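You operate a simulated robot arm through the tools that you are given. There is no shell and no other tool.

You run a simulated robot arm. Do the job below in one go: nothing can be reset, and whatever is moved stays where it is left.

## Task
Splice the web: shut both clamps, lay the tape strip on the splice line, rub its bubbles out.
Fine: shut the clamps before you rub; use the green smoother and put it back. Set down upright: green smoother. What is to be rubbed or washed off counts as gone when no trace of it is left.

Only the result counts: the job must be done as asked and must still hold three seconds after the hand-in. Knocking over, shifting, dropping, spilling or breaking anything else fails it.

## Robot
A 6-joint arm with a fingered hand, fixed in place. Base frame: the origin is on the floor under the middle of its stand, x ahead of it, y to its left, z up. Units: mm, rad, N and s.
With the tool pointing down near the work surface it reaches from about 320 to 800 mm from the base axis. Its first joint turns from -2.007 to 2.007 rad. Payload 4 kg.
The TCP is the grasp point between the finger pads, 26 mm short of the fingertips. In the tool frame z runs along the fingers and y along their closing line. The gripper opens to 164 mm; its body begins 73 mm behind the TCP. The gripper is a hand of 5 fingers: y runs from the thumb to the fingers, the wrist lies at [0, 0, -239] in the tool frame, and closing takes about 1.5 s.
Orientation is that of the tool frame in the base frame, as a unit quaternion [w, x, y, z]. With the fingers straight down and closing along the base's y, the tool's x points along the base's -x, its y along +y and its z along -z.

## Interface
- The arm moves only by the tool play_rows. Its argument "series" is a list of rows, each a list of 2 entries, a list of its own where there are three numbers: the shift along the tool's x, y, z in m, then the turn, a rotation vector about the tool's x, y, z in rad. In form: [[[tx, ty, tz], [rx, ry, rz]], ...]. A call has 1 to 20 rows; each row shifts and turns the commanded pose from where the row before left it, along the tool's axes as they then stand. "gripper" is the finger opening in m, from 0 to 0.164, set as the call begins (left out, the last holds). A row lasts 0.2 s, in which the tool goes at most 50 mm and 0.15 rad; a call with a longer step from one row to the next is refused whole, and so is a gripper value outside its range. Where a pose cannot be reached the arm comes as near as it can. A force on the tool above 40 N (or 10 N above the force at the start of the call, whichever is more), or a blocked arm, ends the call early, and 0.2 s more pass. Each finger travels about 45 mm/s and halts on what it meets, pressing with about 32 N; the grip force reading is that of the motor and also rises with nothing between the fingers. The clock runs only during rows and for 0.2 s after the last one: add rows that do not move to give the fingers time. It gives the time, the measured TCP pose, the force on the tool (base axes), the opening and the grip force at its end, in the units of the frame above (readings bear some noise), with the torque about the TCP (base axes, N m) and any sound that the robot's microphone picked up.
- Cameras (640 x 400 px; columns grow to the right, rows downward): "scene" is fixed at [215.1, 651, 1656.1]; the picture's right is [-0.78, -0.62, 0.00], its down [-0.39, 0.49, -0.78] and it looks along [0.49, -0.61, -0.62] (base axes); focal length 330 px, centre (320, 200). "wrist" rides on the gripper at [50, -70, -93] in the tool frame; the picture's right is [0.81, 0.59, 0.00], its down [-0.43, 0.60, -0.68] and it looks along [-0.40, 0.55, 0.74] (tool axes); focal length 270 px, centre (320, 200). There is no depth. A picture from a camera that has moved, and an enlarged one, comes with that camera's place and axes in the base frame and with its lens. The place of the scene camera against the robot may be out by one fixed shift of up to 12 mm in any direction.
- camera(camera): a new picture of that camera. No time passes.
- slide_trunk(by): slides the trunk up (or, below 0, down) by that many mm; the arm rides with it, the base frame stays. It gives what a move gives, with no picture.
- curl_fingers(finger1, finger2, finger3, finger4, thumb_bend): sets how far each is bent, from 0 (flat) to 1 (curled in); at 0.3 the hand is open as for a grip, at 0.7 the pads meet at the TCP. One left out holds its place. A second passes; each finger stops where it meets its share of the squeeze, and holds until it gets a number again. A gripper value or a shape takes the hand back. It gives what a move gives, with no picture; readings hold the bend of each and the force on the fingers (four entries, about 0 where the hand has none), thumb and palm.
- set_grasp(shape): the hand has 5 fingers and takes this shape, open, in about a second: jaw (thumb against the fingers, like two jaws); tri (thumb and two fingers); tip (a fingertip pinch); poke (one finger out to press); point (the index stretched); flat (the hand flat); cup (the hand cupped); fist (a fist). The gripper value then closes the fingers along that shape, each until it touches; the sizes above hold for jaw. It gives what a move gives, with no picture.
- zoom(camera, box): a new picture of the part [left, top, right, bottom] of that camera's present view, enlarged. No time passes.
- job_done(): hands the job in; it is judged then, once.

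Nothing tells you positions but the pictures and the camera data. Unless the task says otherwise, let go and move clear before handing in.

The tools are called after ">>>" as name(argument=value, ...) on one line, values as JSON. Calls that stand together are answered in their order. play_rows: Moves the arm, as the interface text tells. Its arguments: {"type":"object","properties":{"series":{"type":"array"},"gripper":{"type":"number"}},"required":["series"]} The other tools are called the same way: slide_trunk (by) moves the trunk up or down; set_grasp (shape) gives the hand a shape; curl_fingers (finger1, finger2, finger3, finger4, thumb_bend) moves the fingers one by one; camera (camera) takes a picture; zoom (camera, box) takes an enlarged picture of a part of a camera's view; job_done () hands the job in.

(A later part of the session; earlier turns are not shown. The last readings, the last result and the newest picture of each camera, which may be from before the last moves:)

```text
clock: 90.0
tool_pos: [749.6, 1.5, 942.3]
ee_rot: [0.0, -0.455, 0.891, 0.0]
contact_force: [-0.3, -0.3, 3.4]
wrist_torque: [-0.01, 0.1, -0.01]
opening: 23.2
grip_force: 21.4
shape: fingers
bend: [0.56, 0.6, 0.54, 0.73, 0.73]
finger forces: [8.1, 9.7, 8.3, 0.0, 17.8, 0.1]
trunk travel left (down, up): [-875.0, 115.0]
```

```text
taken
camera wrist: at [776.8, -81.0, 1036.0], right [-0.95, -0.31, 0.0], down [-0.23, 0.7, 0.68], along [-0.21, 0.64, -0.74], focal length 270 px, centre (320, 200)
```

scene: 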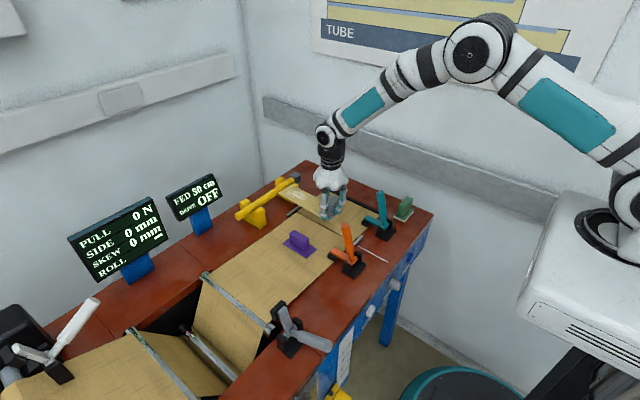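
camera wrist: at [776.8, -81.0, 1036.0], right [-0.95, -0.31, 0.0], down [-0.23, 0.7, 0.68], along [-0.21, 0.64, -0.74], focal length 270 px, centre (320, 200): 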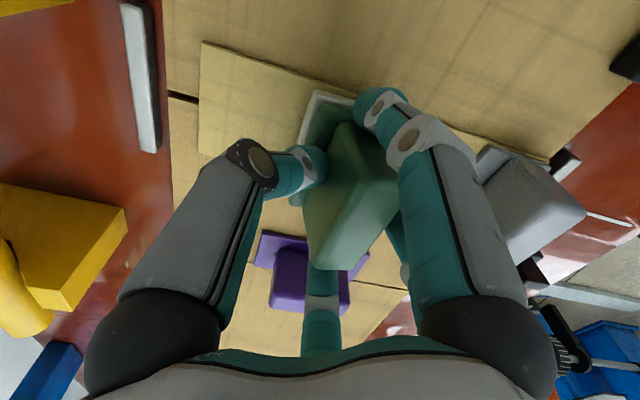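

The block has crept toward -x in the hand. I'll set it loose here, flat on the tape, re-centre the hand and grip afresh.

>>> curl_fingers(finger1=0.44, finger2=0.44, finger3=0.44, finger4=0.44, thumb_bend=0.44)

>>> camera(camera="wrist")

>>> zoom(camera="wrist", box=[220, 60, 420, 290])

>>> zoom(camera="scene", box=[290, 180, 360, 240])

```text
clock: 91.0
tool_pos: [750.3, 0.8, 942.8]
ee_rot: [-0.001, -0.455, 0.891, 0.0]
contact_force: [0.1, 0.0, 0.0]
wrist_torque: [0.0, -0.02, 0.01]
opening: 56.8
grip_force: 0.1
shape: fingers
bend: [0.44, 0.44, 0.44, 0.44, 0.44]
finger forces: [0.1, 0.0, 0.1, 0.1, 0.0, 0.0]
trunk travel left (down, up): [-875.0, 115.0]
```

```text
taken
camera wrist: at [777.0, -81.0, 1035.7], right [-0.95, -0.31, 0.0], down [-0.23, 0.7, 0.68], along [-0.21, 0.64, -0.74], focal length 270 px, centre (320, 200)
```

wrist: 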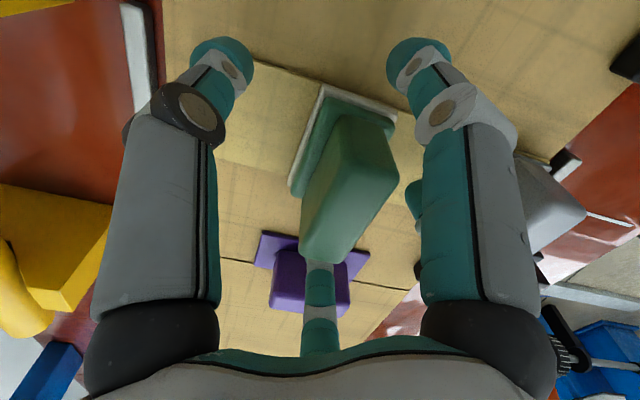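

```text
1.74 times, centred on (320, 175) of wrist
camera zoom: at [777.0, -81.0, 1035.7], right [-0.95, -0.31, 0.0], down [-0.23, 0.7, 0.68], along [-0.21, 0.64, -0.74], focal length 470 px, centre (320, 244)
```

zoom: 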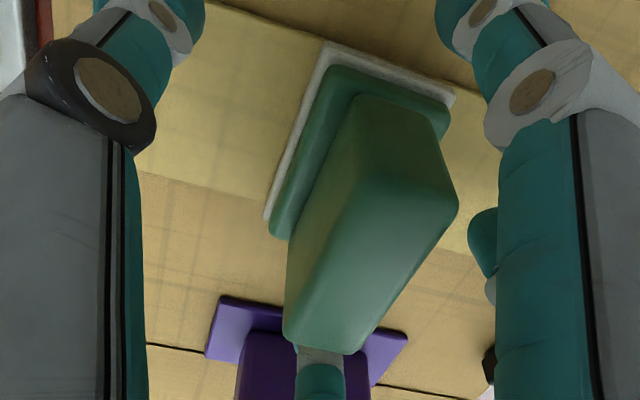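

```text
6.67 times, centred on (325, 210) of scene
camera zoom: at [215.1, 651.0, 1656.1], right [-0.78, -0.62, 0.0], down [-0.39, 0.49, -0.78], along [0.49, -0.61, -0.62], focal length 2199 px, centre (287, 133)
```

zoom: 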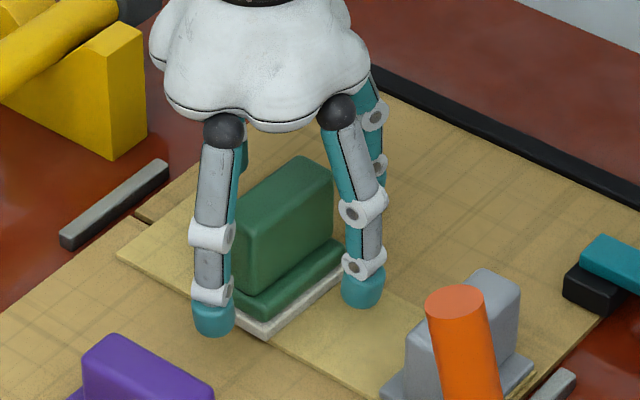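

The smoother stands flat on the tape, centred about (737, 4); it had crept 13 mm in the hand. I'll re-centre the hand over it, lower by 6 mm and re-grip.

>>> play_rows(series=[[[0.0024, 0.0067, 0], [0, 0, 0]], [[0.0023, 0.0066, 0], [0, 0, 0]], [[0, 0, 0.004], [0, 0, 0]], [[0, 0, 0.0025], [0, 0, 0]], [[0, 0, 0], [0, 0, 0]]])

>>> zoom(camera="wrist", box=[220, 60, 420, 290])

```text
clock: 92.2
tool_pos: [736.6, 4.0, 936.1]
ee_rot: [0.0, -0.454, 0.891, 0.0]
contact_force: [0.7, 0.8, -0.3]
wrist_torque: [-0.02, 0.03, 0.01]
opening: 56.8
grip_force: 0.0
shape: fingers
bend: [0.44, 0.44, 0.44, 0.44, 0.44]
finger forces: [0.0, 0.0, 0.0, 0.1, 0.0, 0.0]
trunk travel left (down, up): [-875.0, 115.0]
```

```text
1.74 times, centred on (320, 175) of wrist
camera zoom: at [763.1, -77.5, 1029.0], right [-0.95, -0.31, 0.0], down [-0.23, 0.7, 0.68], along [-0.21, 0.64, -0.74], focal length 470 px, centre (320, 244)
```

zoom: 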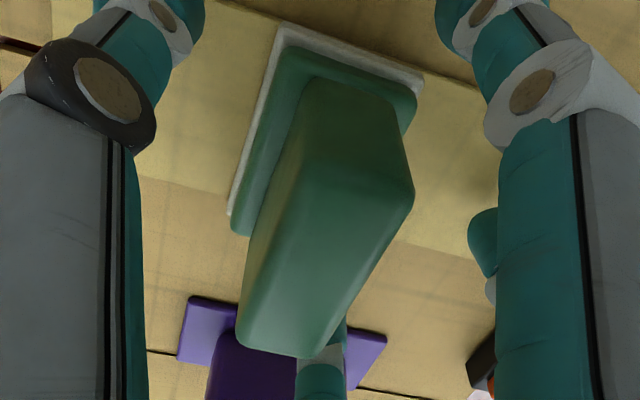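

Centred now. Closing the grip again.

>>> curl_fingers(finger1=0.62, finger2=0.72, finger3=0.62, finger4=0.72, thumb_bend=0.72)

>>> curl_fingers(finger1=0.68, finger2=0.78, finger3=0.68, finger4=0.78, thumb_bend=0.78)

>>> camera(camera="wrist")

```text
clock: 93.2
tool_pos: [736.4, 4.3, 936.5]
ee_rot: [0.0, -0.454, 0.891, 0.0]
contact_force: [2.4, -0.3, 7.6]
wrist_torque: [0.01, -0.07, 0.02]
opening: 28.1
grip_force: 23.8
shape: fingers
bend: [0.55, 0.61, 0.54, 0.6, 0.62]
finger forces: [6.2, 11.4, 8.1, 7.9, 14.3, 0.0]
trunk travel left (down, up): [-875.0, 115.0]
```

```text
clock: 94.2
tool_pos: [736.0, 1.7, 936.5]
ee_rot: [0.001, -0.455, 0.891, -0.001]
contact_force: [6.3, -0.1, 18.9]
wrist_torque: [-0.14, -0.24, 0.12]
opening: 25.2
grip_force: 33.7
shape: fingers
bend: [0.56, 0.59, 0.54, 0.65, 0.67]
finger forces: [8.1, 14.0, 8.3, 9.5, 27.3, 0.0]
trunk travel left (down, up): [-875.0, 115.0]
```

```text
taken
camera wrist: at [763.0, -77.4, 1030.9], right [-0.95, -0.31, 0.0], down [-0.23, 0.7, 0.68], along [-0.21, 0.64, -0.74], focal length 270 px, centre (320, 200)
```

wrist: 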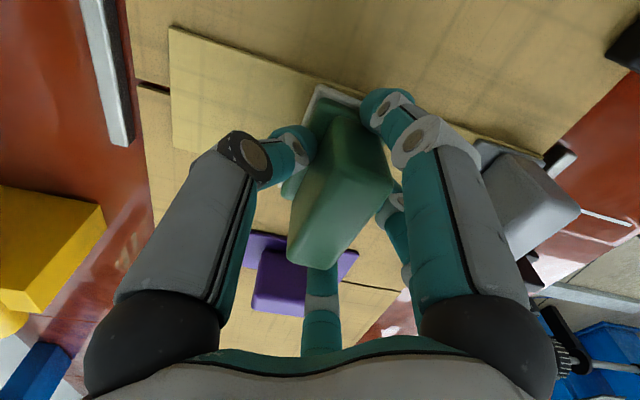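

Firm grip again. Now a final outward stroke to bring the tape back to centre.

>>> play_rows(series=[[[0, 0, -0.001], [0, 0, 0]], [[-0.00293, -0.00405, 0], [0, 0, 0]], [[-0.00293, -0.00405, 0], [0, 0, 0]], [[-0.00293, -0.00405, 0], [0, 0, 0]], [[-0.00293, -0.00405, 0], [0, 0, 0]], [[-0.00293, -0.00405, 0], [0, 0, 0]], [[-0.00293, -0.00405, 0], [0, 0, 0]], [[-0.00293, -0.00405, 0], [0, 0, 0]], [[-0.00293, -0.00405, 0], [0, 0, 0]], [[0, 0, 0], [0, 0, 0]]])

>>> camera(camera="wrist")

>>> zoom(camera="scene", box=[290, 190, 370, 245])

```text
clock: 96.4
tool_pos: [776.1, 5.0, 935.4]
ee_rot: [0.0, -0.454, 0.891, -0.001]
contact_force: [-3.1, 0.3, 9.6]
wrist_torque: [0.05, 0.4, 0.01]
opening: 25.6
grip_force: 28.9
shape: fingers
bend: [0.56, 0.58, 0.53, 0.66, 0.68]
finger forces: [7.8, 16.0, 8.9, 8.1, 16.6, 0.1]
trunk travel left (down, up): [-875.0, 115.0]
```

```text
taken
camera wrist: at [801.3, -76.0, 1030.3], right [-0.95, -0.31, 0.0], down [-0.23, 0.7, 0.68], along [-0.21, 0.64, -0.74], focal length 270 px, centre (320, 200)
```

wrist: 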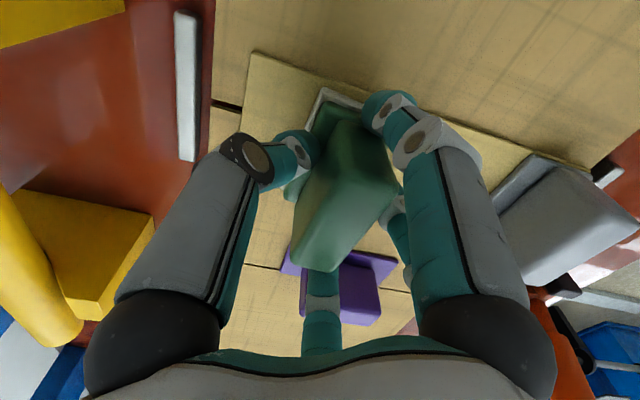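

```text
7.27 times, centred on (330, 218) of scene
camera zoom: at [215.1, 651.0, 1656.1], right [-0.78, -0.62, 0.0], down [-0.39, 0.49, -0.78], along [0.49, -0.61, -0.62], focal length 2399 px, centre (247, 73)
```

zoom: 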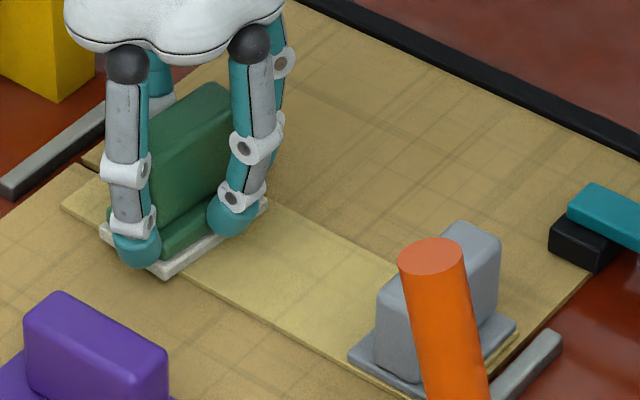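

The tape centre is at about x = 712, slightly short of the web centre at 720. I'll press a bit more firmly and make one more outward stroke.

>>> play_rows(series=[[[0, 0, 0.002], [0, 0, 0]], [[-0.00293, -0.00405, 0], [0, 0, 0]], [[-0.00293, -0.00405, 0], [0, 0, 0]], [[-0.00293, -0.00405, 0], [0, 0, 0]], [[-0.00293, -0.00405, 0], [0, 0, 0]], [[0, 0, 0], [0, 0, 0]]])

>>> camera(camera="wrist")

```text
clock: 97.8
tool_pos: [794.6, 5.5, 935.7]
ee_rot: [0.002, -0.455, 0.891, -0.002]
contact_force: [-4.9, 1.8, 22.8]
wrist_torque: [0.06, 0.41, 0.02]
opening: 25.0
grip_force: 31.5
shape: fingers
bend: [0.56, 0.57, 0.53, 0.66, 0.67]
finger forces: [7.6, 17.9, 9.6, 8.7, 18.7, 0.0]
trunk travel left (down, up): [-875.0, 115.0]
```

```text
taken
camera wrist: at [820.1, -76.2, 1029.5], right [-0.95, -0.31, 0.0], down [-0.23, 0.7, 0.68], along [-0.21, 0.64, -0.74], focal length 270 px, centre (320, 200)
```

wrist: 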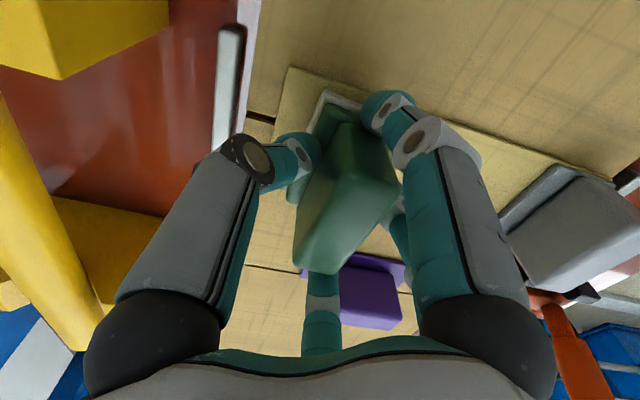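

The tape no longer slides under the smoother. I'll lift the smoother and inspect the tape for any leftover bubbles.

>>> play_rows(series=[[[0, 0, -0.004], [0, 0, 0]], [[0, 0, -0.012], [0, 0, 0]], [[0, 0, -0.02], [0, 0, 0]], [[0, 0, -0.02], [0, 0, 0]], [[0.008, -0.0058, 0], [0, 0, 0]], [[0.0162, -0.0117, 0], [0, 0, 0]], [[0.0162, -0.0117, 0], [0, 0, 0]], [[0.0162, -0.0117, 0], [0, 0, 0]], [[0.0162, -0.0117, 0], [0, 0, 0]], [[0.0162, -0.0117, 0], [0, 0, 0]], [[0, 0, 0], [0, 0, 0]]])

>>> zoom(camera="scene", box=[285, 190, 385, 255])

>>> camera(camera="wrist")

```text
clock: 100.2
tool_pos: [793.8, -105.1, 988.8]
ee_rot: [-0.001, -0.455, 0.891, 0.0]
contact_force: [-0.3, -0.4, -2.0]
wrist_torque: [-0.03, -0.03, 0.0]
opening: 23.3
grip_force: 29.3
shape: fingers
bend: [0.56, 0.59, 0.54, 0.67, 0.68]
finger forces: [7.0, 20.4, 7.5, 8.8, 15.9, 0.0]
trunk travel left (down, up): [-875.0, 115.0]
```

```text
6.15 times, centred on (335, 222) of scene
camera zoom: at [215.1, 651.0, 1656.1], right [-0.78, -0.62, 0.0], down [-0.39, 0.49, -0.78], along [0.49, -0.61, -0.62], focal length 2030 px, centre (228, 62)
```

zoom: 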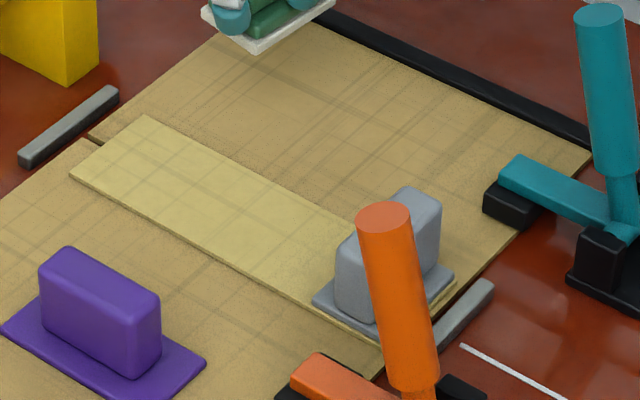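

```text
taken
camera wrist: at [820.7, -186.1, 1083.3], right [-0.95, -0.31, 0.0], down [-0.23, 0.7, 0.68], along [-0.21, 0.64, -0.74], focal length 270 px, centre (320, 200)
```

wrist: 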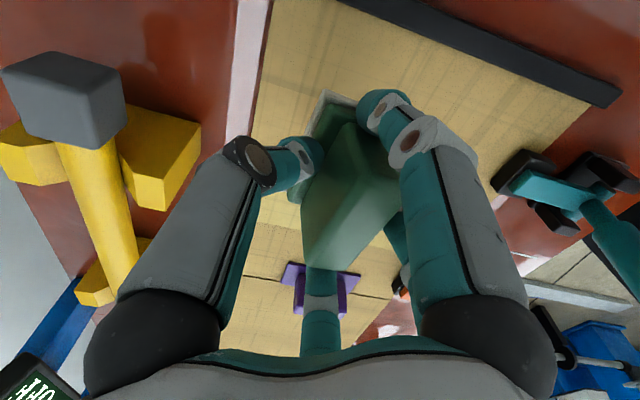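

The tape looks clean from here. I'll zoom in tighter to be sure no trace is left.

>>> zoom(camera="scene", box=[294, 206, 330, 230])

>>> zoom(camera="scene", box=[315, 212, 360, 246])

```text
16.00 times, centred on (312, 218) of scene
camera zoom: at [215.1, 651.0, 1656.1], right [-0.78, -0.62, 0.0], down [-0.39, 0.49, -0.78], along [0.49, -0.61, -0.62], focal length 5278 px, centre (448, -88)
```

zoom: 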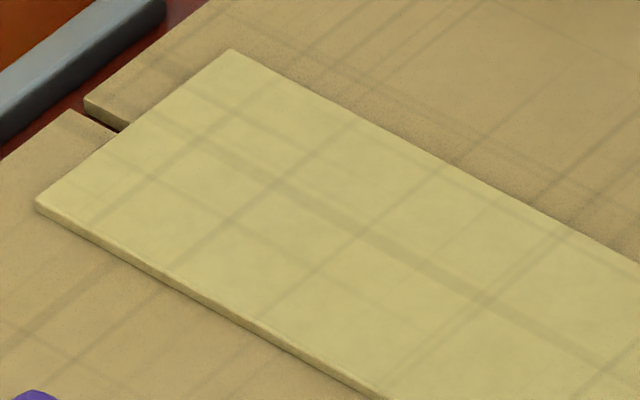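

```text
11.76 times, centred on (338, 229) of scene
camera zoom: at [215.1, 651.0, 1656.1], right [-0.78, -0.62, 0.0], down [-0.39, 0.49, -0.78], along [0.49, -0.61, -0.62], focal length 3881 px, centre (114, -141)
```

zoom: 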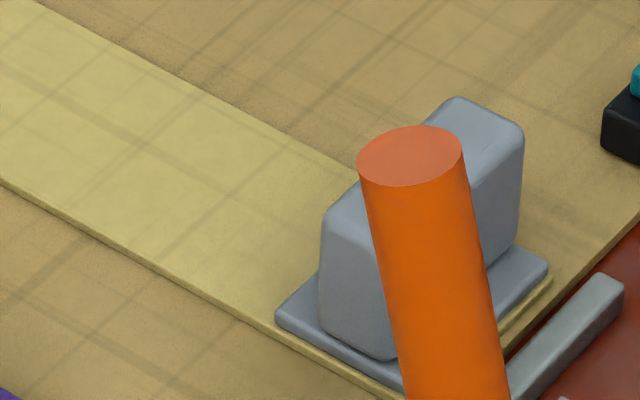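

No trace of bubbles, and the tape is centred across the seam. Now I'll check how the smoother sits in the hand before returning it.

>>> zoom(camera="wrist", box=[260, 70, 420, 290])

>>> zoom(camera="scene", box=[295, 150, 355, 205])

```text
1.82 times, centred on (340, 180) of wrist
camera zoom: at [820.7, -186.1, 1083.3], right [-0.95, -0.31, 0.0], down [-0.23, 0.7, 0.68], along [-0.21, 0.64, -0.74], focal length 491 px, centre (284, 236)
```

zoom: 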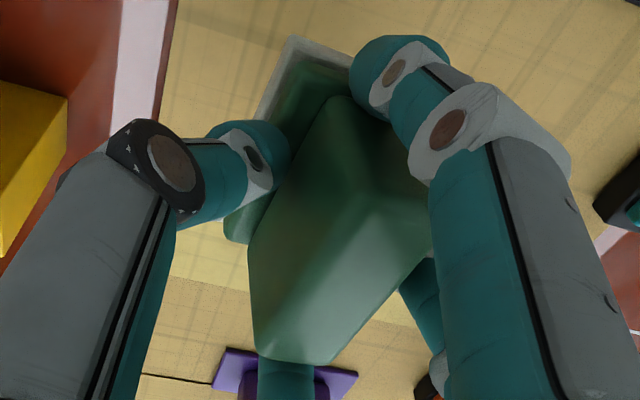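

```text
7.27 times, centred on (325, 178) of scene
camera zoom: at [215.1, 651.0, 1656.1], right [-0.78, -0.62, 0.0], down [-0.39, 0.49, -0.78], along [0.49, -0.61, -0.62], focal length 2399 px, centre (284, 364)
```

zoom: 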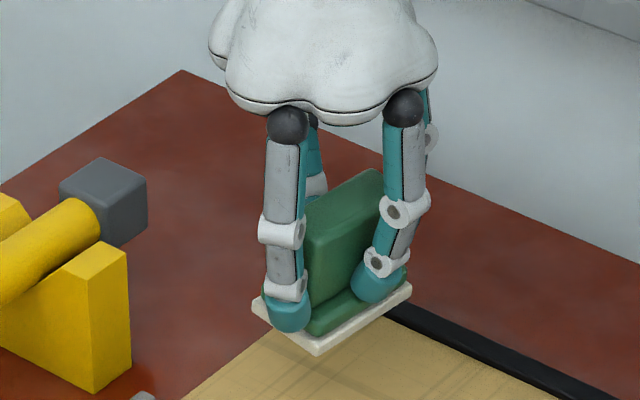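

The smoother has tipped roughly 15–20° in the grip (its robot-side edge is lower), which I'll compensate before setting it down. First I'll carry it back around the teal handle to above its home spot.

>>> play_rows(series=[[[0.02, 0, 0], [0, 0, 0]], [[0.0206, 0, 0], [0, 0, 0]], [[0.0206, 0, 0], [0, 0, 0]], [[0.0206, 0, 0], [0, 0, 0]], [[0.0206, 0, 0], [0, 0, 0]], [[0.0206, 0, 0], [0, 0, 0]], [[0.0206, 0, 0], [0, 0, 0]], [[0.0125, 0.0172, 0], [0, 0, 0]], [[0.0125, 0.0172, 0], [0, 0, 0]], [[0.0125, 0.0172, 0], [0, 0, 0]], [[0.0125, 0.0172, 0], [0, 0, 0]], [[0.0125, 0.0172, 0], [0, 0, 0]], [[0.0125, 0.0172, 0], [0, 0, 0]], [[0.0125, 0.0172, 0], [0, 0, 0]], [[0.0125, 0.0172, 0], [0, 0, 0]], [[0, 0, 0], [0, 0, 0]]])

>>> camera(camera="wrist")

>>> zoom(camera="scene", box=[360, 140, 440, 220])

```text
clock: 103.6
tool_pos: [540.0, -221.3, 986.3]
ee_rot: [0.0, -0.454, 0.891, -0.001]
contact_force: [-0.6, 0.5, -0.5]
wrist_torque: [0.02, -0.03, 0.01]
opening: 23.1
grip_force: 27.9
shape: fingers
bend: [0.56, 0.59, 0.54, 0.67, 0.68]
finger forces: [7.0, 17.0, 7.5, 9.0, 15.7, 0.0]
trunk travel left (down, up): [-875.0, 115.0]
```

```text
taken
camera wrist: at [565.9, -301.8, 1081.1], right [-0.95, -0.31, 0.0], down [-0.23, 0.7, 0.68], along [-0.21, 0.64, -0.74], focal length 270 px, centre (320, 200)
```

wrist: 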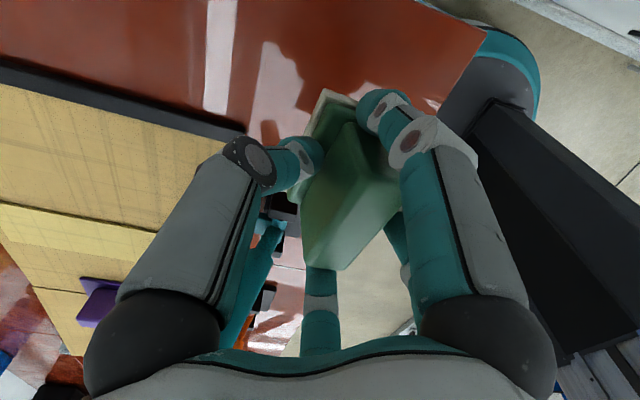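

```text
5.00 times, centred on (400, 180) of scene
camera zoom: at [215.1, 651.0, 1656.1], right [-0.78, -0.62, 0.0], down [-0.39, 0.49, -0.78], along [0.49, -0.61, -0.62], focal length 1649 px, centre (-80, 300)
```

zoom: 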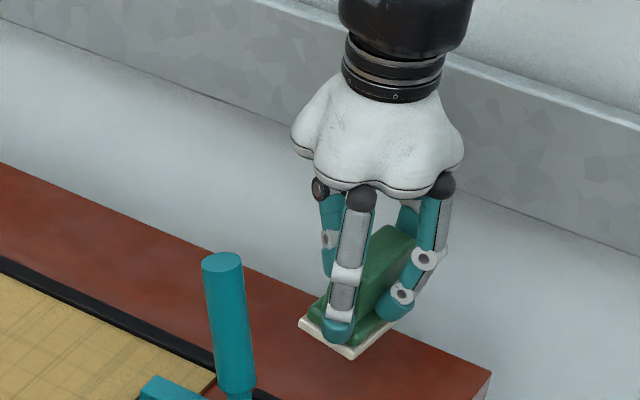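

The tilt is about 12°. I'll try tilting the hand by the same angle so the base comes level, here in free air.

>>> play_rows(series=[[[0, 0, 0], [-0.0567, 0.041, 0]], [[0, 0, 0], [-0.0567, 0.041, 0]], [[0, 0, 0], [-0.0567, 0.041, 0]], [[0, 0, 0], [0, 0, 0]]])

>>> zoom(camera="scene", box=[370, 160, 430, 215])

>>> camera(camera="wrist")

```text
clock: 104.6
tool_pos: [539.2, -221.8, 988.8]
ee_rot: [-0.095, -0.452, 0.886, 0.047]
contact_force: [0.9, 1.1, -1.9]
wrist_torque: [0.05, -0.03, -0.02]
opening: 23.4
grip_force: 28.1
shape: fingers
bend: [0.56, 0.59, 0.54, 0.67, 0.68]
finger forces: [7.0, 16.4, 7.3, 9.1, 15.6, 0.0]
trunk travel left (down, up): [-875.0, 115.0]
```

```text
7.27 times, centred on (400, 188) of scene
camera zoom: at [215.1, 651.0, 1656.1], right [-0.78, -0.62, 0.0], down [-0.39, 0.49, -0.78], along [0.49, -0.61, -0.62], focal length 2399 px, centre (-262, 291)
```

zoom: 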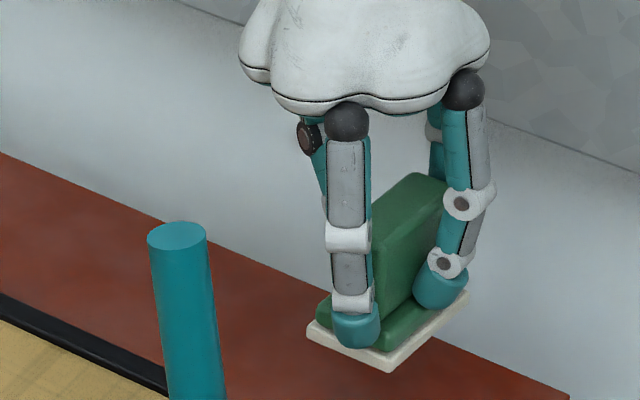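

```text
taken
camera wrist: at [585.0, -301.9, 1075.4], right [-0.93, -0.31, 0.2], down [-0.08, 0.7, 0.71], along [-0.36, 0.64, -0.68], focal length 270 px, centre (320, 200)
```

wrist: 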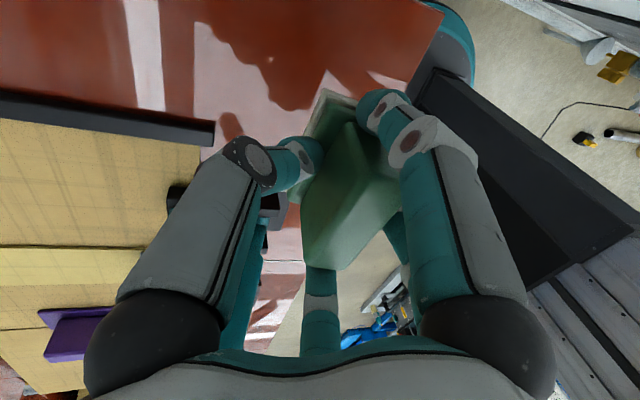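

Tilting worked and the base looks about level. I'll zoom in to pin down exactly where the base is before lowering.

>>> zoom(camera="wrist", box=[270, 70, 430, 290])

>>> zoom(camera="scene", box=[375, 170, 425, 215])

```text
1.82 times, centred on (350, 180) of wrist
camera zoom: at [585.0, -301.9, 1075.4], right [-0.93, -0.31, 0.2], down [-0.08, 0.7, 0.71], along [-0.36, 0.64, -0.68], focal length 491 px, centre (266, 236)
```

zoom: 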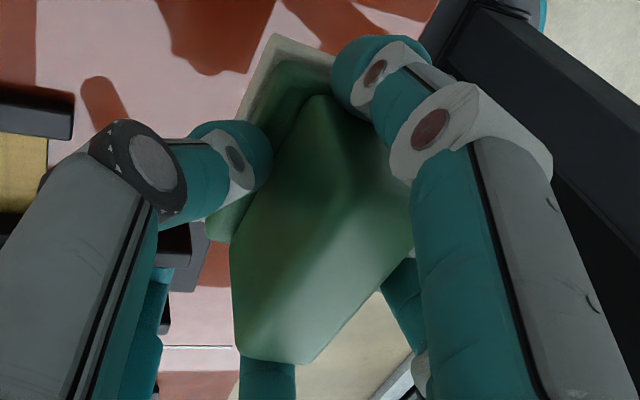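

```text
8.89 times, centred on (400, 192) of scene
camera zoom: at [215.1, 651.0, 1656.1], right [-0.78, -0.62, 0.0], down [-0.39, 0.49, -0.78], along [0.49, -0.61, -0.62], focal length 2932 px, centre (-391, 267)
```

zoom: 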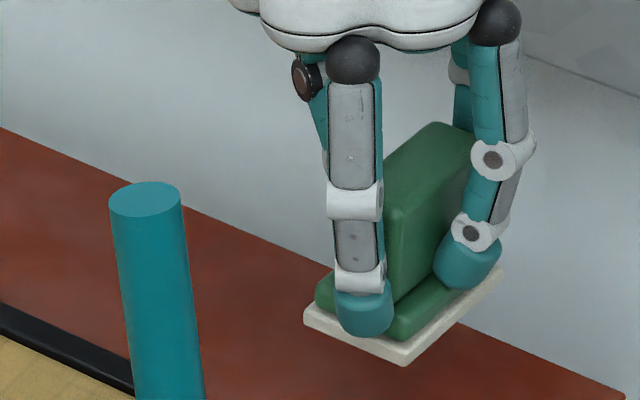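

Combining both views, the base is level and centred about 20 mm on the robot side of the grasp point. I'll shift accordingly so it lands on its original spot (535, -224), then descend most of the way.

>>> play_rows(series=[[[-0.0065, -0.014, -0.0033], [0, 0, 0]], [[-0.0016, -0.0021, 0.0122], [0, 0, 0]], [[-0.0016, -0.0021, 0.0122], [0, 0, 0]], [[-0.0016, -0.0021, 0.0122], [0, 0, 0]], [[-0.0013, -0.0017, 0.0098], [0, 0, 0]], [[0, 0, 0], [0, 0, 0]]])

>>> zoom(camera="scene", box=[365, 180, 435, 235])

>>> zoom(camera="wrist", box=[220, 50, 430, 290])

```text
clock: 106.0
tool_pos: [556.6, -222.1, 941.2]
ee_rot: [-0.092, -0.452, 0.886, 0.048]
contact_force: [0.1, 0.2, -0.7]
wrist_torque: [-0.01, -0.03, -0.01]
opening: 23.3
grip_force: 27.5
shape: fingers
bend: [0.56, 0.59, 0.54, 0.67, 0.68]
finger forces: [7.0, 16.3, 7.4, 9.1, 15.7, 0.0]
trunk travel left (down, up): [-875.0, 115.0]
```

```text
7.27 times, centred on (400, 208) of scene
camera zoom: at [215.1, 651.0, 1656.1], right [-0.78, -0.62, 0.0], down [-0.39, 0.49, -0.78], along [0.49, -0.61, -0.62], focal length 2399 px, centre (-262, 146)
```

zoom: 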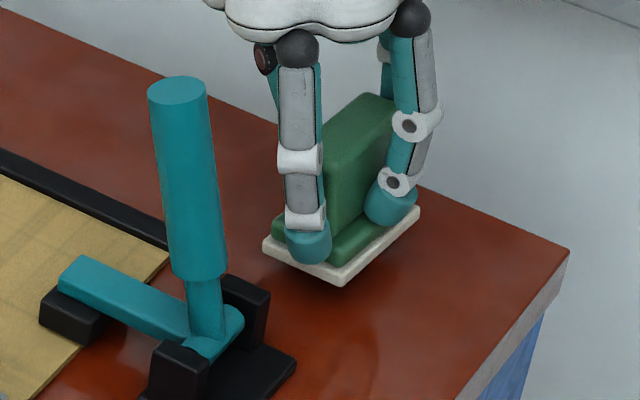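

```text
1.67 times, centred on (325, 170) of wrist
camera zoom: at [601.9, -304.0, 1028.3], right [-0.93, -0.31, 0.2], down [-0.08, 0.7, 0.71], along [-0.36, 0.64, -0.68], focal length 450 px, centre (312, 250)
```

zoom: 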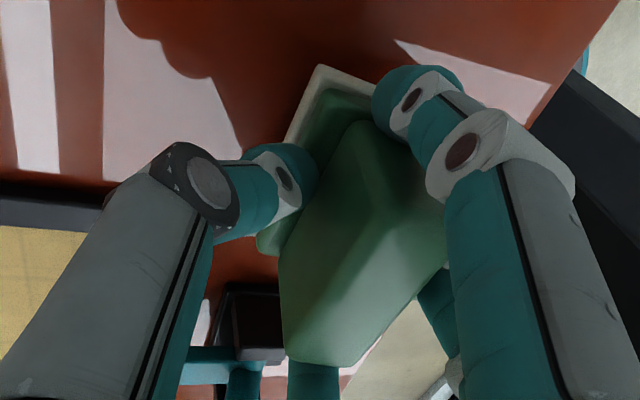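

The base corner is now directly over its original place, about 13 mm up. I'll lower in small steps until it touches.

>>> play_rows(series=[[[-0.00063, -0.00085, 0.0049], [0, 0, 0]], [[-0.00038, -0.00051, 0.0029], [0, 0, 0]], [[-0.00025, -0.00034, 0.00196], [0, 0, 0]], [[-0.00013, -0.00017, 0.00098], [0, 0, 0]], [[0, 0, 0], [0, 0, 0]]])

>>> zoom(camera="scene", box=[365, 180, 435, 235])

```text
clock: 107.2
tool_pos: [557.7, -224.5, 930.6]
ee_rot: [-0.093, -0.452, 0.886, 0.047]
contact_force: [0.2, -0.4, -1.9]
wrist_torque: [-0.01, -0.01, 0.03]
opening: 23.2
grip_force: 27.8
shape: fingers
bend: [0.56, 0.59, 0.54, 0.67, 0.68]
finger forces: [7.0, 16.3, 7.5, 9.1, 15.5, 0.0]
trunk travel left (down, up): [-875.0, 115.0]
```

```text
7.27 times, centred on (400, 208) of scene
camera zoom: at [215.1, 651.0, 1656.1], right [-0.78, -0.62, 0.0], down [-0.39, 0.49, -0.78], along [0.49, -0.61, -0.62], focal length 2399 px, centre (-262, 146)
```

zoom: 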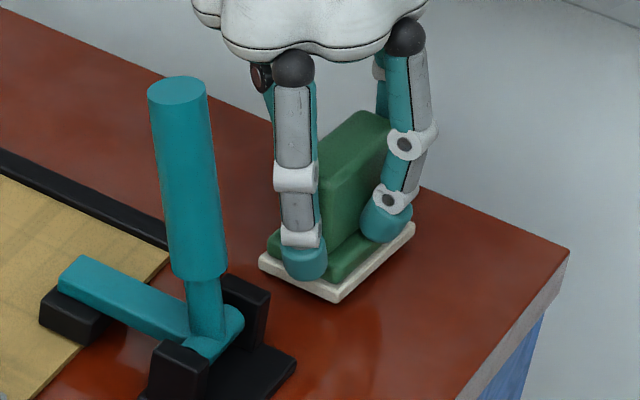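

Almost down and within 3–4 mm of home. A small lateral and yaw correction, then final 1 mm steps to contact.

>>> play_rows(series=[[[0.0037, 0.0009, 0.0006], [0, 0, -0.05]], [[-0.00013, -0.00017, 0.00098], [0, 0, 0]], [[-0.00013, -0.00017, 0.00098], [0, 0, 0]], [[-0.00013, -0.00017, 0.00098], [0, 0, 0]], [[0, 0, 0], [0, 0, 0]]])

>>> zoom(camera="scene", box=[365, 180, 435, 235])

```text
clock: 108.4
tool_pos: [553.9, -227.1, 929.4]
ee_rot: [-0.091, -0.474, 0.875, 0.049]
contact_force: [-0.3, 0.2, 5.8]
wrist_torque: [0.02, 0.0, 0.0]
opening: 23.3
grip_force: 29.2
shape: fingers
bend: [0.56, 0.59, 0.54, 0.67, 0.68]
finger forces: [7.1, 16.9, 7.9, 10.0, 15.7, 0.0]
trunk travel left (down, up): [-875.0, 115.0]
```

```text
7.27 times, centred on (400, 208) of scene
camera zoom: at [215.1, 651.0, 1656.1], right [-0.78, -0.62, 0.0], down [-0.39, 0.49, -0.78], along [0.49, -0.61, -0.62], focal length 2399 px, centre (-262, 146)
```

zoom: 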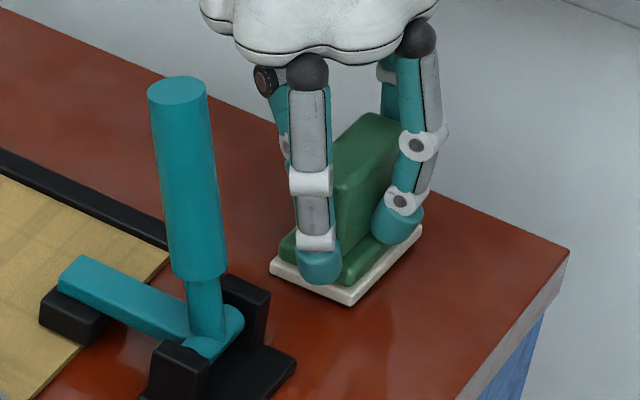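

The base matches its original outline and is touching with 6 N. I'll release by opening the fingers.

>>> curl_fingers(finger1=0.45, finger2=0.45, finger3=0.45, finger4=0.45, thumb_bend=0.45)

>>> zoom(camera="scene", box=[365, 180, 435, 235])

>>> camera(camera="wrist")

```text
clock: 109.4
tool_pos: [554.3, -226.6, 927.5]
ee_rot: [-0.092, -0.474, 0.874, 0.05]
contact_force: [-0.9, -0.7, -0.2]
wrist_torque: [-0.08, 0.0, -0.05]
opening: 54.4
grip_force: 1.3
shape: fingers
bend: [0.45, 0.45, 0.45, 0.46, 0.45]
finger forces: [0.0, 0.1, 0.0, 1.6, 0.0, 0.1]
trunk travel left (down, up): [-875.0, 115.0]
```

```text
7.27 times, centred on (400, 208) of scene
camera zoom: at [215.1, 651.0, 1656.1], right [-0.78, -0.62, 0.0], down [-0.39, 0.49, -0.78], along [0.49, -0.61, -0.62], focal length 2399 px, centre (-262, 146)
```

zoom: 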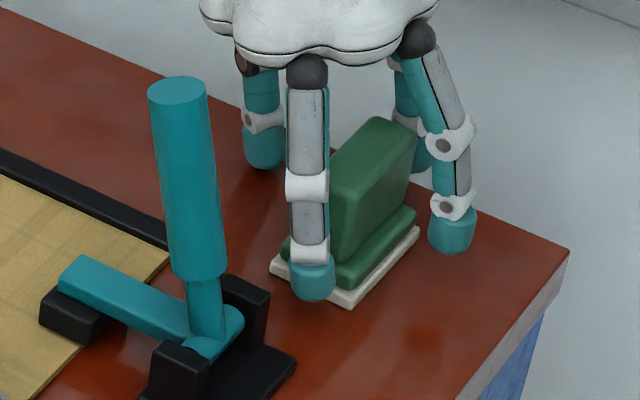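

```text
taken
camera wrist: at [603.4, -306.4, 1013.2], right [-0.91, -0.36, 0.19], down [-0.12, 0.69, 0.72], along [-0.39, 0.63, -0.67], focal length 270 px, centre (320, 200)
```

wrist: 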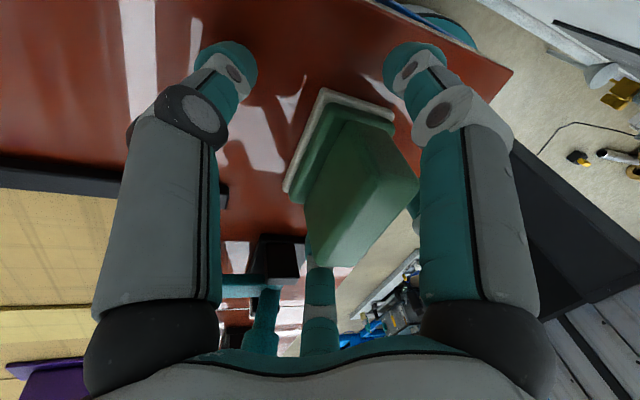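

The smoother stands upright on its spot. I'll open the fingers a bit more, then withdraw straight up.

>>> curl_fingers(finger1=0.38, finger2=0.38, finger3=0.4, finger4=0.38, thumb_bend=0.38)

>>> zoom(camera="scene", box=[365, 180, 435, 235])

```text
clock: 110.4
tool_pos: [552.6, -227.4, 928.2]
ee_rot: [-0.092, -0.474, 0.874, 0.049]
contact_force: [-1.9, -7.0, 3.1]
wrist_torque: [-0.13, -0.09, -0.25]
opening: 71.7
grip_force: 3.7
shape: fingers
bend: [0.38, 0.38, 0.4, 0.43, 0.38]
finger forces: [0.0, 0.0, 0.0, 7.1, 0.0, 0.0]
trunk travel left (down, up): [-875.0, 115.0]
```

```text
7.27 times, centred on (400, 208) of scene
camera zoom: at [215.1, 651.0, 1656.1], right [-0.78, -0.62, 0.0], down [-0.39, 0.49, -0.78], along [0.49, -0.61, -0.62], focal length 2399 px, centre (-262, 146)
```

zoom: 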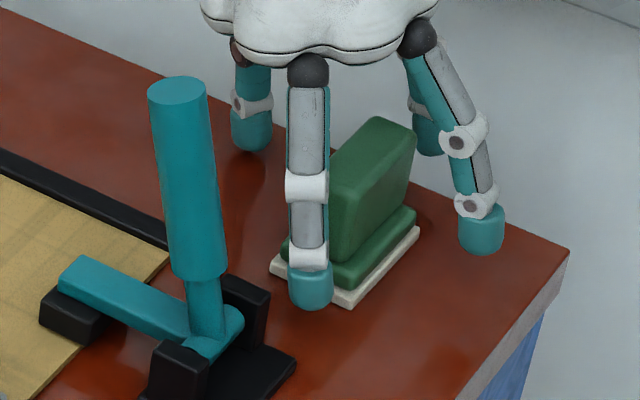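

Finger 4 is pressing on something: the near end of the black bar. I'll curl that finger back in at once.

>>> curl_fingers(finger4=0.48)

>>> zoom(camera="scene", box=[310, 170, 430, 240])

>>> camera(camera="wrist")

```text
clock: 111.4
tool_pos: [555.7, -226.7, 928.0]
ee_rot: [-0.092, -0.474, 0.874, 0.05]
contact_force: [-0.2, 0.0, -1.3]
wrist_torque: [0.0, 0.01, 0.01]
opening: 71.6
grip_force: 0.0
shape: fingers
bend: [0.38, 0.38, 0.4, 0.48, 0.38]
finger forces: [0.1, 0.0, 0.0, 0.1, 0.0, 0.0]
trunk travel left (down, up): [-875.0, 115.0]
```

```text
5.33 times, centred on (370, 205) of scene
camera zoom: at [215.1, 651.0, 1656.1], right [-0.78, -0.62, 0.0], down [-0.39, 0.49, -0.78], along [0.49, -0.61, -0.62], focal length 1759 px, centre (53, 173)
```

zoom: 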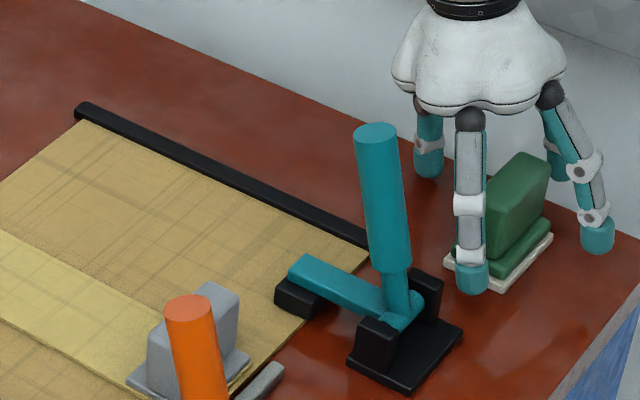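

```text
taken
camera wrist: at [603.5, -306.2, 1013.2], right [-0.91, -0.36, 0.19], down [-0.12, 0.69, 0.72], along [-0.39, 0.63, -0.67], focal length 270 px, centre (320, 200)
```

wrist: 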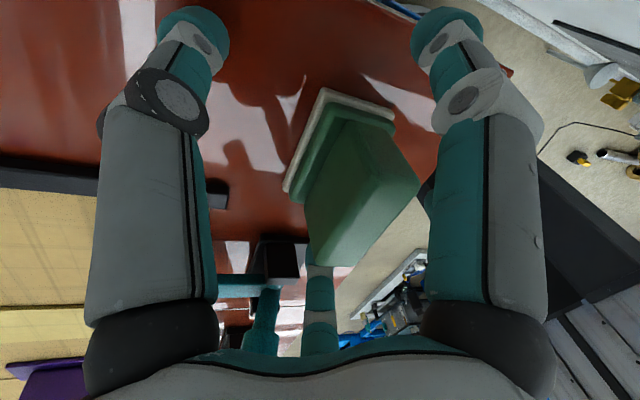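

Contact released. I'll check whether the bar moved by repeating an earlier zoom.

>>> zoom(camera="scene", box=[285, 175, 405, 265])

>>> zoom(camera="scene", box=[345, 170, 425, 235])

```text
4.44 times, centred on (345, 220) of scene
camera zoom: at [215.1, 651.0, 1656.1], right [-0.78, -0.62, 0.0], down [-0.39, 0.49, -0.78], along [0.49, -0.61, -0.62], focal length 1466 px, centre (209, 111)
```

zoom: 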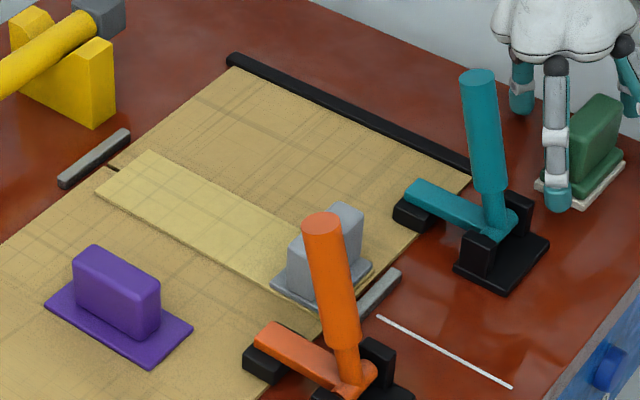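

```text
6.15 times, centred on (385, 202) of scene
camera zoom: at [215.1, 651.0, 1656.1], right [-0.78, -0.62, 0.0], down [-0.39, 0.49, -0.78], along [0.49, -0.61, -0.62], focal length 2030 px, centre (-80, 185)
```

zoom: 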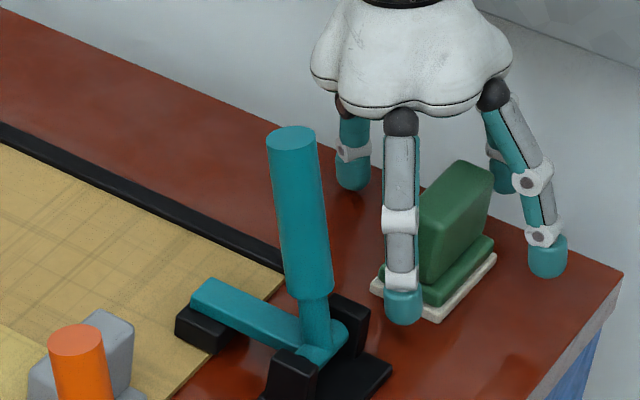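

The bar and everything else look unmoved, and the smoother matches its original outline. Now I'll withdraw straight up.

>>> play_rows(series=[[[0.0006, 0.0009, -0.0049], [0, 0, 0]], [[0.0011, 0.0017, -0.0098], [0, 0, 0]], [[0.0023, 0.0035, -0.0195], [0, 0, 0]], [[0.0034, 0.0052, -0.0293], [0, 0, 0]], [[0.0034, 0.0052, -0.0293], [0, 0, 0]], [[0.0034, 0.0052, -0.0293], [0, 0, 0]], [[0.0034, 0.0052, -0.0293], [0, 0, 0]], [[0, 0, 0], [0, 0, 0]]])

>>> camera(camera="scene")

>>> zoom(camera="scene", box=[345, 170, 425, 235])

```text
clock: 113.2
tool_pos: [551.8, -226.4, 1080.3]
ee_rot: [-0.093, -0.474, 0.874, 0.05]
contact_force: [-0.5, 0.1, -0.1]
wrist_torque: [0.03, 0.03, -0.01]
opening: 71.6
grip_force: 0.1
shape: fingers
bend: [0.38, 0.38, 0.4, 0.48, 0.38]
finger forces: [0.1, 0.0, 0.1, 0.0, 0.0, 0.0]
trunk travel left (down, up): [-875.0, 115.0]
```

```text
taken
```

scene: 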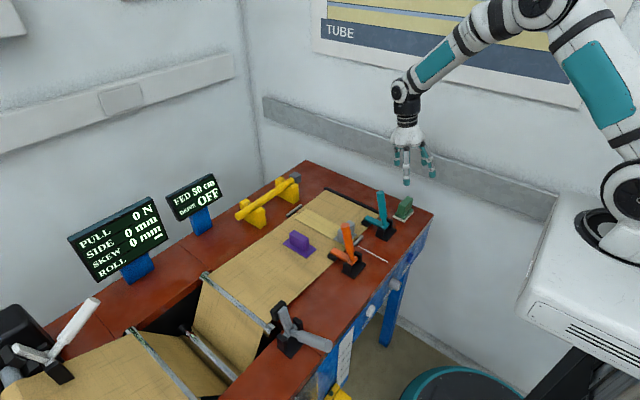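

```text
6.15 times, centred on (385, 202) of scene
camera zoom: at [215.1, 651.0, 1656.1], right [-0.78, -0.62, 0.0], down [-0.39, 0.49, -0.78], along [0.49, -0.61, -0.62], focal length 2030 px, centre (-80, 185)
```

zoom: 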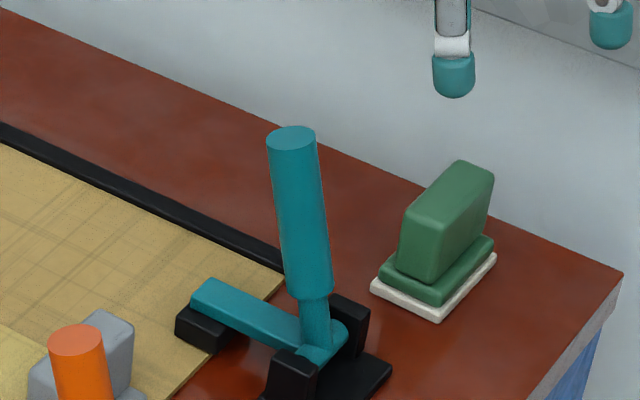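

The green smoother is upright on its original spot. I'll level the hand and take one more wrist view of the tape to judge its final placement.

>>> play_rows(series=[[[0, 0, 0], [0.087, -0.0567, 0]], [[0, 0, 0], [0.087, -0.0567, 0]], [[-0.02, -0.0135, 0], [0, 0, 0]], [[-0.02, -0.0135, 0], [0, 0, 0]], [[-0.02, -0.0135, 0], [0, 0, 0]], [[-0.02, -0.0135, 0], [0, 0, 0]], [[-0.02, -0.0135, 0], [0, 0, 0]], [[-0.02, -0.0135, 0], [0, 0, 0]], [[-0.02, -0.0135, 0], [0, 0, 0]], [[-0.02, -0.0135, 0], [0, 0, 0]], [[-0.02, -0.0135, 0], [0, 0, 0]], [[0, 0, 0], [0, 0, 0]]])

>>> camera(camera="wrist")

>>> zoom(camera="wrist", box=[190, 80, 440, 240])

```text
clock: 115.8
tool_pos: [754.4, -141.5, 1082.1]
ee_rot: [-0.002, -0.477, 0.879, 0.001]
contact_force: [-0.7, 0.0, -0.5]
wrist_torque: [0.0, -0.02, 0.02]
opening: 71.7
grip_force: 0.2
shape: fingers
bend: [0.38, 0.38, 0.4, 0.48, 0.38]
finger forces: [0.0, 0.1, 0.1, 0.0, 0.0, 0.1]
trunk travel left (down, up): [-875.0, 115.0]
```

```text
taken
camera wrist: at [785.1, -221.1, 1175.2], right [-0.93, -0.36, 0.0], down [-0.26, 0.69, 0.68], along [-0.24, 0.63, -0.74], focal length 270 px, centre (320, 200)
```

wrist: 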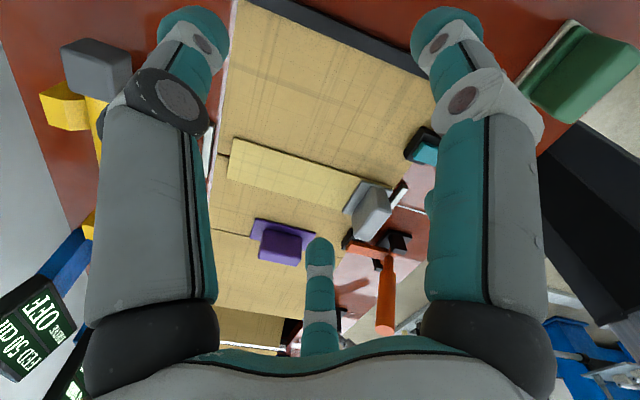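

```text
2.50 times, centred on (315, 160) of wrist
camera zoom: at [785.1, -221.1, 1175.2], right [-0.93, -0.36, 0.0], down [-0.26, 0.69, 0.68], along [-0.24, 0.63, -0.74], focal length 676 px, centre (332, 300)
```

zoom: 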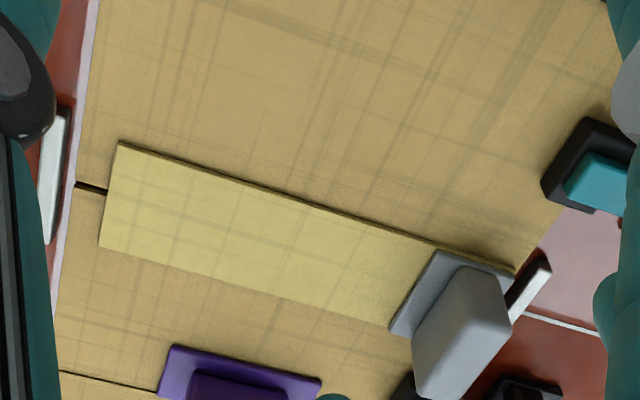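

The tape is clean and aligned across the seam, but about 9 mm short of centre along the web. I'll nudge it with closed fingertips against the near face of its grey grip, keeping clear of the clamp handles. First I'll close the fingers and move above that spot.

>>> curl_fingers(finger1=0.7, finger2=0.7, finger3=0.7, finger4=0.7, thumb_bend=0.7)

>>> play_rows(series=[[[0, 0, -0.02], [0, 0, 0.025]], [[0, 0, -0.01], [0, 0, 0.025]], [[-0.001, 0.0226, 0], [0, 0, 0]], [[-0.001, 0.0226, 0], [0, 0, 0]], [[-0.001, 0.0226, 0], [0, 0, 0]], [[-0.001, 0.0226, 0], [0, 0, 0]], [[-0.001, 0.0226, 0], [0, 0, 0]], [[-0.001, 0.0226, 0], [0, 0, 0]], [[-0.001, 0.0226, 0], [0, 0, 0]], [[-0.001, 0.0226, 0], [0, 0, 0]], [[-0.001, 0.0226, 0], [0, 0, 0]], [[-0.001, 0.0226, 0], [0, 0, 0]], [[0, 0, 0], [0, 0, 0]]])

>>> camera(camera="wrist")

>>> zoom(camera="scene", box=[280, 130, 420, 270])

```text
clock: 116.8
tool_pos: [754.1, -142.0, 1080.5]
ee_rot: [0.0, -0.477, 0.879, 0.001]
contact_force: [0.4, 0.6, -0.5]
wrist_torque: [-0.04, -0.02, -0.01]
opening: 0.0
grip_force: 0.0
shape: fingers
bend: [0.68, 0.68, 0.68, 0.7, 0.68]
finger forces: [0.0, 0.0, 0.1, 0.0, 0.1, 0.0]
trunk travel left (down, up): [-875.0, 115.0]
```

```text
clock: 119.6
tool_pos: [576.2, -2.5, 1111.1]
ee_rot: [-0.002, -0.455, 0.891, 0.0]
contact_force: [-0.1, 0.1, 0.2]
wrist_torque: [0.0, 0.03, 0.03]
opening: 0.1
grip_force: 0.0
shape: fingers
bend: [0.68, 0.68, 0.68, 0.7, 0.68]
finger forces: [0.1, 0.0, 0.0, 0.0, 0.1, 0.0]
trunk travel left (down, up): [-875.0, 115.0]
```

```text
taken
camera wrist: at [602.6, -82.6, 1204.6], right [-0.95, -0.31, 0.0], down [-0.23, 0.7, 0.68], along [-0.21, 0.64, -0.74], focal length 270 px, centre (320, 200)
```

wrist: 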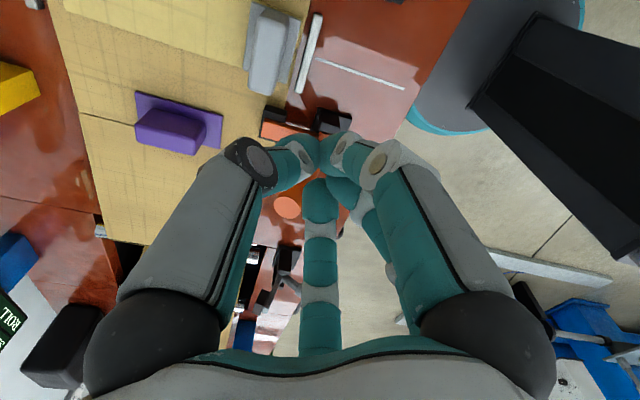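

```text
2.86 times, centred on (350, 200) of scene
camera zoom: at [215.1, 651.0, 1656.1], right [-0.78, -0.62, 0.0], down [-0.39, 0.49, -0.78], along [0.49, -0.61, -0.62], focal length 942 px, centre (234, 200)
```

zoom: 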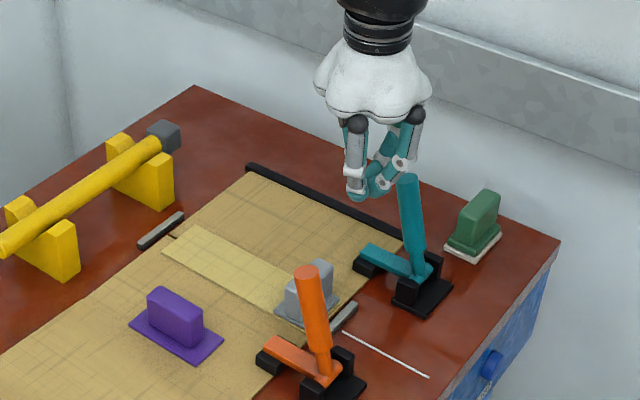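

Let me measure the grey block's near face from here before descending.

>>> zoom(camera="wrist", box=[220, 0, 340, 120])

```text
3.33 times, centred on (280, 60) of wrist
camera zoom: at [602.6, -82.6, 1204.6], right [-0.95, -0.31, 0.0], down [-0.23, 0.7, 0.68], along [-0.21, 0.64, -0.74], focal length 901 px, centre (453, 667)
```

zoom: 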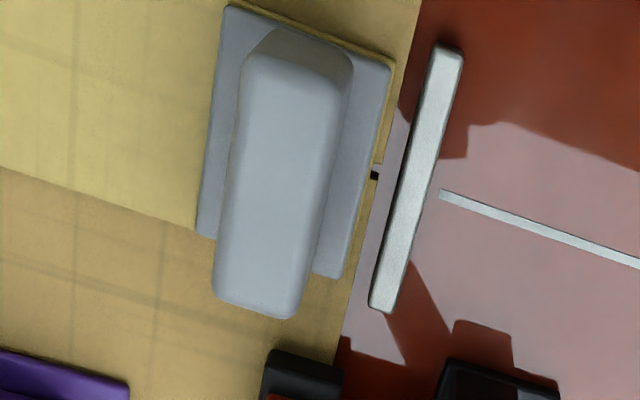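

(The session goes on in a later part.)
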